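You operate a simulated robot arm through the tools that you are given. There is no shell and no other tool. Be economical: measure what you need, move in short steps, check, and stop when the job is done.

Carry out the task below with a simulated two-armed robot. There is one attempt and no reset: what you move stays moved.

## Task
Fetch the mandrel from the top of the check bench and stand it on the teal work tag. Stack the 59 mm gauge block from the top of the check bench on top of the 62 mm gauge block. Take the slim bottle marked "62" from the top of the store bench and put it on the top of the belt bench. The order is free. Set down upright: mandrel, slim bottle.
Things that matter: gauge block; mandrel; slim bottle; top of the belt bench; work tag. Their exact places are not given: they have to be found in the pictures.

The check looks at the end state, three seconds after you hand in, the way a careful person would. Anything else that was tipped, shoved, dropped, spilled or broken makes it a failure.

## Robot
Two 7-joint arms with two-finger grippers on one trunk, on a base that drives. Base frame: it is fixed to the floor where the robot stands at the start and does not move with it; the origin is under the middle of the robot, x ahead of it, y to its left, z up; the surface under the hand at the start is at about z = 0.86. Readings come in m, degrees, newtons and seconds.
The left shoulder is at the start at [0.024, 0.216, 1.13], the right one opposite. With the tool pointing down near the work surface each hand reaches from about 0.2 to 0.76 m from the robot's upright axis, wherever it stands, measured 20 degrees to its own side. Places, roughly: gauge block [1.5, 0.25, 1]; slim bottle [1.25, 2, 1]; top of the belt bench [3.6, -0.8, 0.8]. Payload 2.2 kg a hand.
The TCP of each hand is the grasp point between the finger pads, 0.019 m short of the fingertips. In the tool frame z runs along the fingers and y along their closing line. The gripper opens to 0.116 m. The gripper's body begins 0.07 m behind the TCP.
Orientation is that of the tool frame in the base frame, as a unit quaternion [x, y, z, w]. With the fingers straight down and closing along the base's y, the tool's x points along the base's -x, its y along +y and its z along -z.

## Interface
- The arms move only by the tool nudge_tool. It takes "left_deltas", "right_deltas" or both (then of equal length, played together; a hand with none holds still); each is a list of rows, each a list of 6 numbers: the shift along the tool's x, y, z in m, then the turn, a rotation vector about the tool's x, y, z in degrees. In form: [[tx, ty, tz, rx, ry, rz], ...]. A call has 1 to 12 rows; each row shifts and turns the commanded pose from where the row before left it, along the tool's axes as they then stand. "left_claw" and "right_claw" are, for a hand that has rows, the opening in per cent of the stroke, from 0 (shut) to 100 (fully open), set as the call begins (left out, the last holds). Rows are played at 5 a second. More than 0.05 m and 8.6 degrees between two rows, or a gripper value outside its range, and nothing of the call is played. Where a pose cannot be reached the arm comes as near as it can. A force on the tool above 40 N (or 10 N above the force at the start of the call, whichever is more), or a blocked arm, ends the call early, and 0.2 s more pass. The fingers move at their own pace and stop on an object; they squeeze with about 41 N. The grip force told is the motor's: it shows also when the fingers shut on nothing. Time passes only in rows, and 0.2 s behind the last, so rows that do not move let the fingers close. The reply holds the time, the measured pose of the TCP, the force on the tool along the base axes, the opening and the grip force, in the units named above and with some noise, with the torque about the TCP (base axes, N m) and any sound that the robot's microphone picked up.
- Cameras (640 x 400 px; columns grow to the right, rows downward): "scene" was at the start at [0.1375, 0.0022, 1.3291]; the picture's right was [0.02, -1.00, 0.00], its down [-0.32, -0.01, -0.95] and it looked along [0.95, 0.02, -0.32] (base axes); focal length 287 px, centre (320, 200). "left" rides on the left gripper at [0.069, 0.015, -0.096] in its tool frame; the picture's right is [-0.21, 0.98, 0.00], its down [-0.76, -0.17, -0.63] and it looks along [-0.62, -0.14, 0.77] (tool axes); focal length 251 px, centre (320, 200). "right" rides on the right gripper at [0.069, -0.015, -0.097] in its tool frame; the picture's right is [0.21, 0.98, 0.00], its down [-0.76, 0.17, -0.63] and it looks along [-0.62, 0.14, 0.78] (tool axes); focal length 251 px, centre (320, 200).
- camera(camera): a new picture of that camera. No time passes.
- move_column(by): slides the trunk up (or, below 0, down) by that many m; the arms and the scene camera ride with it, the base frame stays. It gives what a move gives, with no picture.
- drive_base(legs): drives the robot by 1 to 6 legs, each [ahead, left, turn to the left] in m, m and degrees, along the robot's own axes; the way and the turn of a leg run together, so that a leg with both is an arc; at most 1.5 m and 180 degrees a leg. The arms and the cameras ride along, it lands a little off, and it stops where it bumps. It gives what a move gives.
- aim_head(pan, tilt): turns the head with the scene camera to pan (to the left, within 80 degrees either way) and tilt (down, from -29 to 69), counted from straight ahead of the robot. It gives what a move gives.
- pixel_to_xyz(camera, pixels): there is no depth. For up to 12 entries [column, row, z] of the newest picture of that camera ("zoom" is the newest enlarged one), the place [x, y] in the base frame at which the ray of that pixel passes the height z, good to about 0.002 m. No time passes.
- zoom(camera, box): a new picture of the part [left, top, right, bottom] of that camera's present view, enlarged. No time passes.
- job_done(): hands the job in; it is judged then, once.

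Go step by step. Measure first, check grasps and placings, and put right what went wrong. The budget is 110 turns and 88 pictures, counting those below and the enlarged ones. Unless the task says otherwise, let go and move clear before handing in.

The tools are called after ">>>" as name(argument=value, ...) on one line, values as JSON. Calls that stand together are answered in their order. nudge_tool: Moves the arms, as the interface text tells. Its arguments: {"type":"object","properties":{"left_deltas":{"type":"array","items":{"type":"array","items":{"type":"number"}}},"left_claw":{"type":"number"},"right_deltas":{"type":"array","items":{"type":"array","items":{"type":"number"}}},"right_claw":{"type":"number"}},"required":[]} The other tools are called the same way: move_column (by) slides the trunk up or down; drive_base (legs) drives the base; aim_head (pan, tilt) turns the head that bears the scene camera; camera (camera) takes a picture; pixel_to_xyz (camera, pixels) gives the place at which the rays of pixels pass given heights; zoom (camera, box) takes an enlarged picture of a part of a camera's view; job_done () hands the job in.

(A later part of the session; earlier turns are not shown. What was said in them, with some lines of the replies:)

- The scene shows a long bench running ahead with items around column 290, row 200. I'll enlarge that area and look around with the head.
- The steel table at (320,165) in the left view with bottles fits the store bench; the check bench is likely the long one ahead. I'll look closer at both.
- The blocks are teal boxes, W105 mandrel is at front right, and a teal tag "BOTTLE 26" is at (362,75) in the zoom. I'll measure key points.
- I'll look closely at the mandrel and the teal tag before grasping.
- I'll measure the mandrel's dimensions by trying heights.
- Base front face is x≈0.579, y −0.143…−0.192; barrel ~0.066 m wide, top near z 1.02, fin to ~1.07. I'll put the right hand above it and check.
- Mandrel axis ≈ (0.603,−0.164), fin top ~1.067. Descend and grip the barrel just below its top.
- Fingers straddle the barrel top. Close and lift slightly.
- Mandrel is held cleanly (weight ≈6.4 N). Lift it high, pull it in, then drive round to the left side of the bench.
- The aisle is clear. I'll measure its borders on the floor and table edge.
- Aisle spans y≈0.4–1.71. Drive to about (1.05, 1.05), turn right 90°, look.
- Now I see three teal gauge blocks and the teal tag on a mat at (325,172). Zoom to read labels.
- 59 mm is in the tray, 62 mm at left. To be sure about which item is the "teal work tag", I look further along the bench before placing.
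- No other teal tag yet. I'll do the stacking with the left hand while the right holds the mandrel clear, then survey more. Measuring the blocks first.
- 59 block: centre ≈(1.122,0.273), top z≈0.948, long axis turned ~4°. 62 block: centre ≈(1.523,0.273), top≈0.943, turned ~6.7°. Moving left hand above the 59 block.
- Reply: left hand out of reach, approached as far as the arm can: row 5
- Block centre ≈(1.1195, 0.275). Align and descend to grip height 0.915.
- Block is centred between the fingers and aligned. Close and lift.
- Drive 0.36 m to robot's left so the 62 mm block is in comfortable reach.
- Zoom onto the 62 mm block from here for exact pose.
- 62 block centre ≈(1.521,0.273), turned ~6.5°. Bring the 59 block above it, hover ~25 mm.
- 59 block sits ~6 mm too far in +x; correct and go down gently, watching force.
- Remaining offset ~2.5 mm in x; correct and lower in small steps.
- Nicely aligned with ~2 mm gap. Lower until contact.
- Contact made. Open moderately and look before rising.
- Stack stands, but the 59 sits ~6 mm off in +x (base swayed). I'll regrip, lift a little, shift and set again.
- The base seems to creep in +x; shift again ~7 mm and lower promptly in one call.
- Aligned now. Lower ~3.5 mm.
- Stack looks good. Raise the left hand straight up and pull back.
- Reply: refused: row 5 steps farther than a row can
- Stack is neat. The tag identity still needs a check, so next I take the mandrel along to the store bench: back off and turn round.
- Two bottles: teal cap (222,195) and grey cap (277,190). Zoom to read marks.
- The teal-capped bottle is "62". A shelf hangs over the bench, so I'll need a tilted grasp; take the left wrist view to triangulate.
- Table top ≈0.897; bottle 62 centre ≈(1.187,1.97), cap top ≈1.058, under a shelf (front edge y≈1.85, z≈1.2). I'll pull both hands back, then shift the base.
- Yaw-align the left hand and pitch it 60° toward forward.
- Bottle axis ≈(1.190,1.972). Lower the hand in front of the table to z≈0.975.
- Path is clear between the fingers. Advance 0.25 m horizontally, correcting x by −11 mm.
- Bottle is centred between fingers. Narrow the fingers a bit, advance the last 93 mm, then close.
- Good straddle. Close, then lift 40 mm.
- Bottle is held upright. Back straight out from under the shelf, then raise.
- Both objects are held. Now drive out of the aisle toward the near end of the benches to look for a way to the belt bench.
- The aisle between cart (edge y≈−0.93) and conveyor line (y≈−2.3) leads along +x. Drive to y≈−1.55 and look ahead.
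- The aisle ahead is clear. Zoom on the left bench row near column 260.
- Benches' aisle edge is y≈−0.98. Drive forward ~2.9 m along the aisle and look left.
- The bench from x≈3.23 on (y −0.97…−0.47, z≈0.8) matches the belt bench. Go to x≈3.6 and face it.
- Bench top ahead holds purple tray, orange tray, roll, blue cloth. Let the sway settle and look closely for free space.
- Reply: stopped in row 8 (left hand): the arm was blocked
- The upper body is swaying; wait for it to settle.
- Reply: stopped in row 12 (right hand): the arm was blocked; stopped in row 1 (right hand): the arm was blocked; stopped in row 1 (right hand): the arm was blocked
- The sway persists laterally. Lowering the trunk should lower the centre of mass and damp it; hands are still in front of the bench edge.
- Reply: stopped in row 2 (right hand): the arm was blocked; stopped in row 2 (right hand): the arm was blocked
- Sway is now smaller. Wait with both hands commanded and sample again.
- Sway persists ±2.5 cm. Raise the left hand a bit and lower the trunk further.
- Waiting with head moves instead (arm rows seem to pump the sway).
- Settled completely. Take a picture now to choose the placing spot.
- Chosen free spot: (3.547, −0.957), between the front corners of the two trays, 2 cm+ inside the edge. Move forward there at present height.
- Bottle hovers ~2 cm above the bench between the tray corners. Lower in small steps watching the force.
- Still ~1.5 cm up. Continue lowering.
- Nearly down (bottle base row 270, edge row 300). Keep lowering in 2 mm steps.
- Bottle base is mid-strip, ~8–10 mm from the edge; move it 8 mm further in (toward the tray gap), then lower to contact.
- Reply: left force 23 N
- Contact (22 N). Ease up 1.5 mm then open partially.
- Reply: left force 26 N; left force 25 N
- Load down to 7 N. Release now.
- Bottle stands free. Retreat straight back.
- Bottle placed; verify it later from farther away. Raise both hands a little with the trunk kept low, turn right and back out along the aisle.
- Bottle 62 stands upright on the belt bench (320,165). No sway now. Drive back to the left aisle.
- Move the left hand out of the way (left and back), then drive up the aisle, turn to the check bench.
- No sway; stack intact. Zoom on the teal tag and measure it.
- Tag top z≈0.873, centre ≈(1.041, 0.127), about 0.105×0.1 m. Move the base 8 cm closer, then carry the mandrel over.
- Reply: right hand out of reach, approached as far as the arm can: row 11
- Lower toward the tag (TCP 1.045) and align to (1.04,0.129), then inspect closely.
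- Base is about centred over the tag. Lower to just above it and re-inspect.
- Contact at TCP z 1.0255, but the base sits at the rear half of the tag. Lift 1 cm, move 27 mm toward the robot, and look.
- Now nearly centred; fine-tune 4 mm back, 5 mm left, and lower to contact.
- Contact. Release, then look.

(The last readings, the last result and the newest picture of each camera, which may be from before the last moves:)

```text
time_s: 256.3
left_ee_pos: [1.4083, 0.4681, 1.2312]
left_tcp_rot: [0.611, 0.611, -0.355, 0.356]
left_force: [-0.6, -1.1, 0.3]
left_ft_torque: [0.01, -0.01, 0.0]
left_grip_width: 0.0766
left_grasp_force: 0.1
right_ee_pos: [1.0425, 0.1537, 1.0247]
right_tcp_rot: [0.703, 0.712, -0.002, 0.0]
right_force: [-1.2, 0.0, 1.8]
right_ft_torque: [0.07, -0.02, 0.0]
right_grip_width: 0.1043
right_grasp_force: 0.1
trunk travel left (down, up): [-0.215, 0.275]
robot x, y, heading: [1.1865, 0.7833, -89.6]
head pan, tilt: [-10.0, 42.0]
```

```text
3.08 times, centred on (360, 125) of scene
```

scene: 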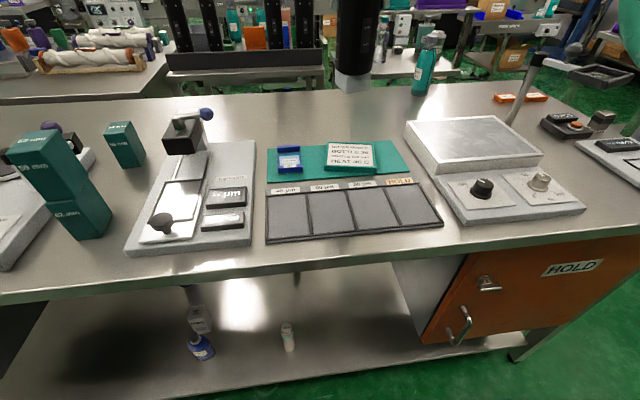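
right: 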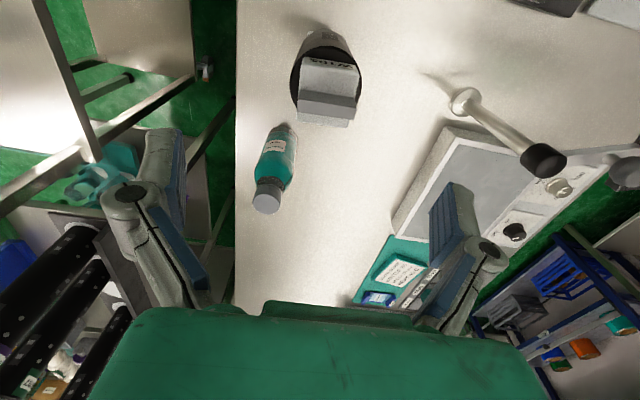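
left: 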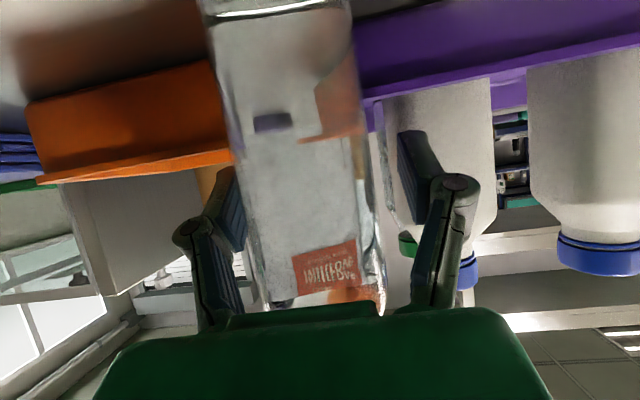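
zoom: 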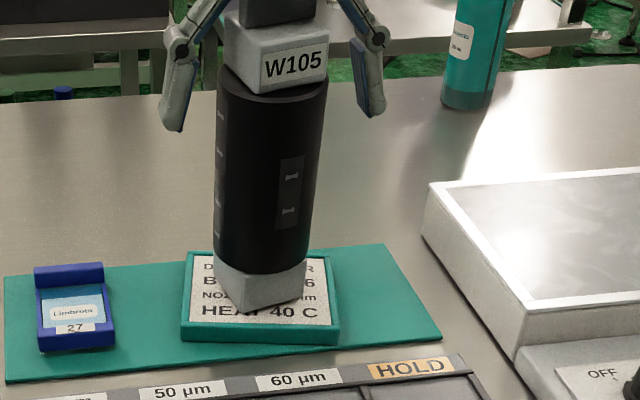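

Mandrel stands on the teal tag, centred. Withdraw straight up and then back.

>>> nudge_tool(right_deltas=[[0, 0, -0.01, 0, 0, 0], [0, 0, -0.03, 0, 0, 0], [0, 0, -0.04, 0, 0, 0], [0, 0, -0.04, 0, 0, 0], [0.03, 0, -0.03, 0, 0, 0], [0.045, 0, 0, 0, 0, 0], [0.045, 0, 0, 0, 0, 0], [0.045, 0, 0, 0, 0, 0], [0, 0, 0, 0, 0, 0]], right_claw=100)

>>> drive_base(legs=[[-0.12, 0, 0]])

>>> camera(camera="scene")

```text
time_s: 258.3
left_ee_pos: [1.4095, 0.4665, 1.2308]
left_tcp_rot: [0.612, 0.611, -0.354, 0.355]
left_force: [0.0, -1.5, -0.3]
left_ft_torque: [0.01, 0.01, -0.01]
left_grip_width: 0.0763
left_grasp_force: 0.0
right_ee_pos: [1.0399, 0.3174, 1.172]
right_tcp_rot: [0.703, 0.711, 0.0, -0.001]
right_force: [0.9, -0.2, -1.1]
right_ft_torque: [0.02, 0.0, -0.01]
right_grip_width: 0.116
right_grasp_force: 0.1
trunk travel left (down, up): [-0.215, 0.275]
robot x, y, heading: [1.1889, 0.7895, -89.9]
head pan, tilt: [-10.0, 42.0]
```

```text
time_s: 259.6
left_ee_pos: [1.4076, 0.5899, 1.2307]
left_tcp_rot: [0.611, 0.612, -0.355, 0.356]
left_force: [0.8, -0.7, 0.5]
left_ft_torque: [0.01, -0.01, -0.01]
left_grip_width: 0.0765
left_grasp_force: 0.1
right_ee_pos: [1.0384, 0.4392, 1.1736]
right_tcp_rot: [0.702, 0.712, -0.001, 0.0]
right_force: [-0.3, -0.2, 0.1]
right_ft_torque: [-0.04, -0.01, 0.0]
right_grip_width: 0.1162
right_grasp_force: 0.1
trunk travel left (down, up): [-0.215, 0.275]
robot x, y, heading: [1.1851, 0.9108, -89.2]
head pan, tilt: [-10.0, 42.0]
```

```text
1 pictures are left
```

scene: 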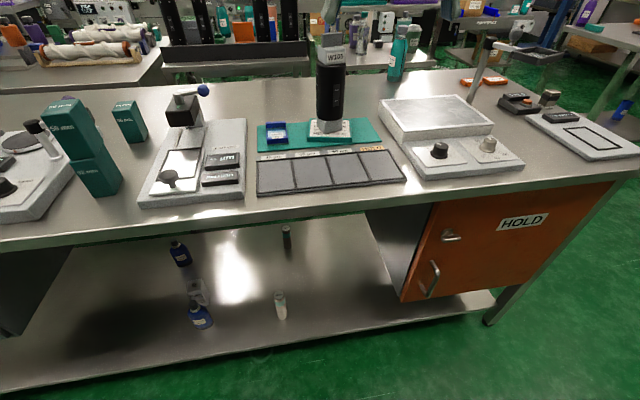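

The last picture shows the mandrel upright on the teal tag at (330,105) and the 59-on-62 stack intact at (85,150). Bottle 62 was standing on the belt bench when last seen, and both hands are empty and clear, so I'm handing in.

>>> job_done()

```text
The job is handed in.
```

I handed the job in with all three placements made, but two of the target spots were my own identification:

- **Mandrel:** W105 stands upright on the teal "DRYER ORDER" card on the check bench. Nothing there is labelled "work tag". This card was the only flat teal tag I found, so I took it to be the one.
- **Gauge blocks:** the 59 mm block is stacked on the 62 mm block, and the stack was intact in the last picture.
- **Slim bottle:** the one marked "62" stands upright on the bench I took to be the belt bench. I chose that bench because its position matched the rough place given. The bottle sits near the front edge, with roughly 1.5 cm to spare by my estimate, and I last saw it standing as I drove away.

I saw nothing tipped or knocked over along the way.
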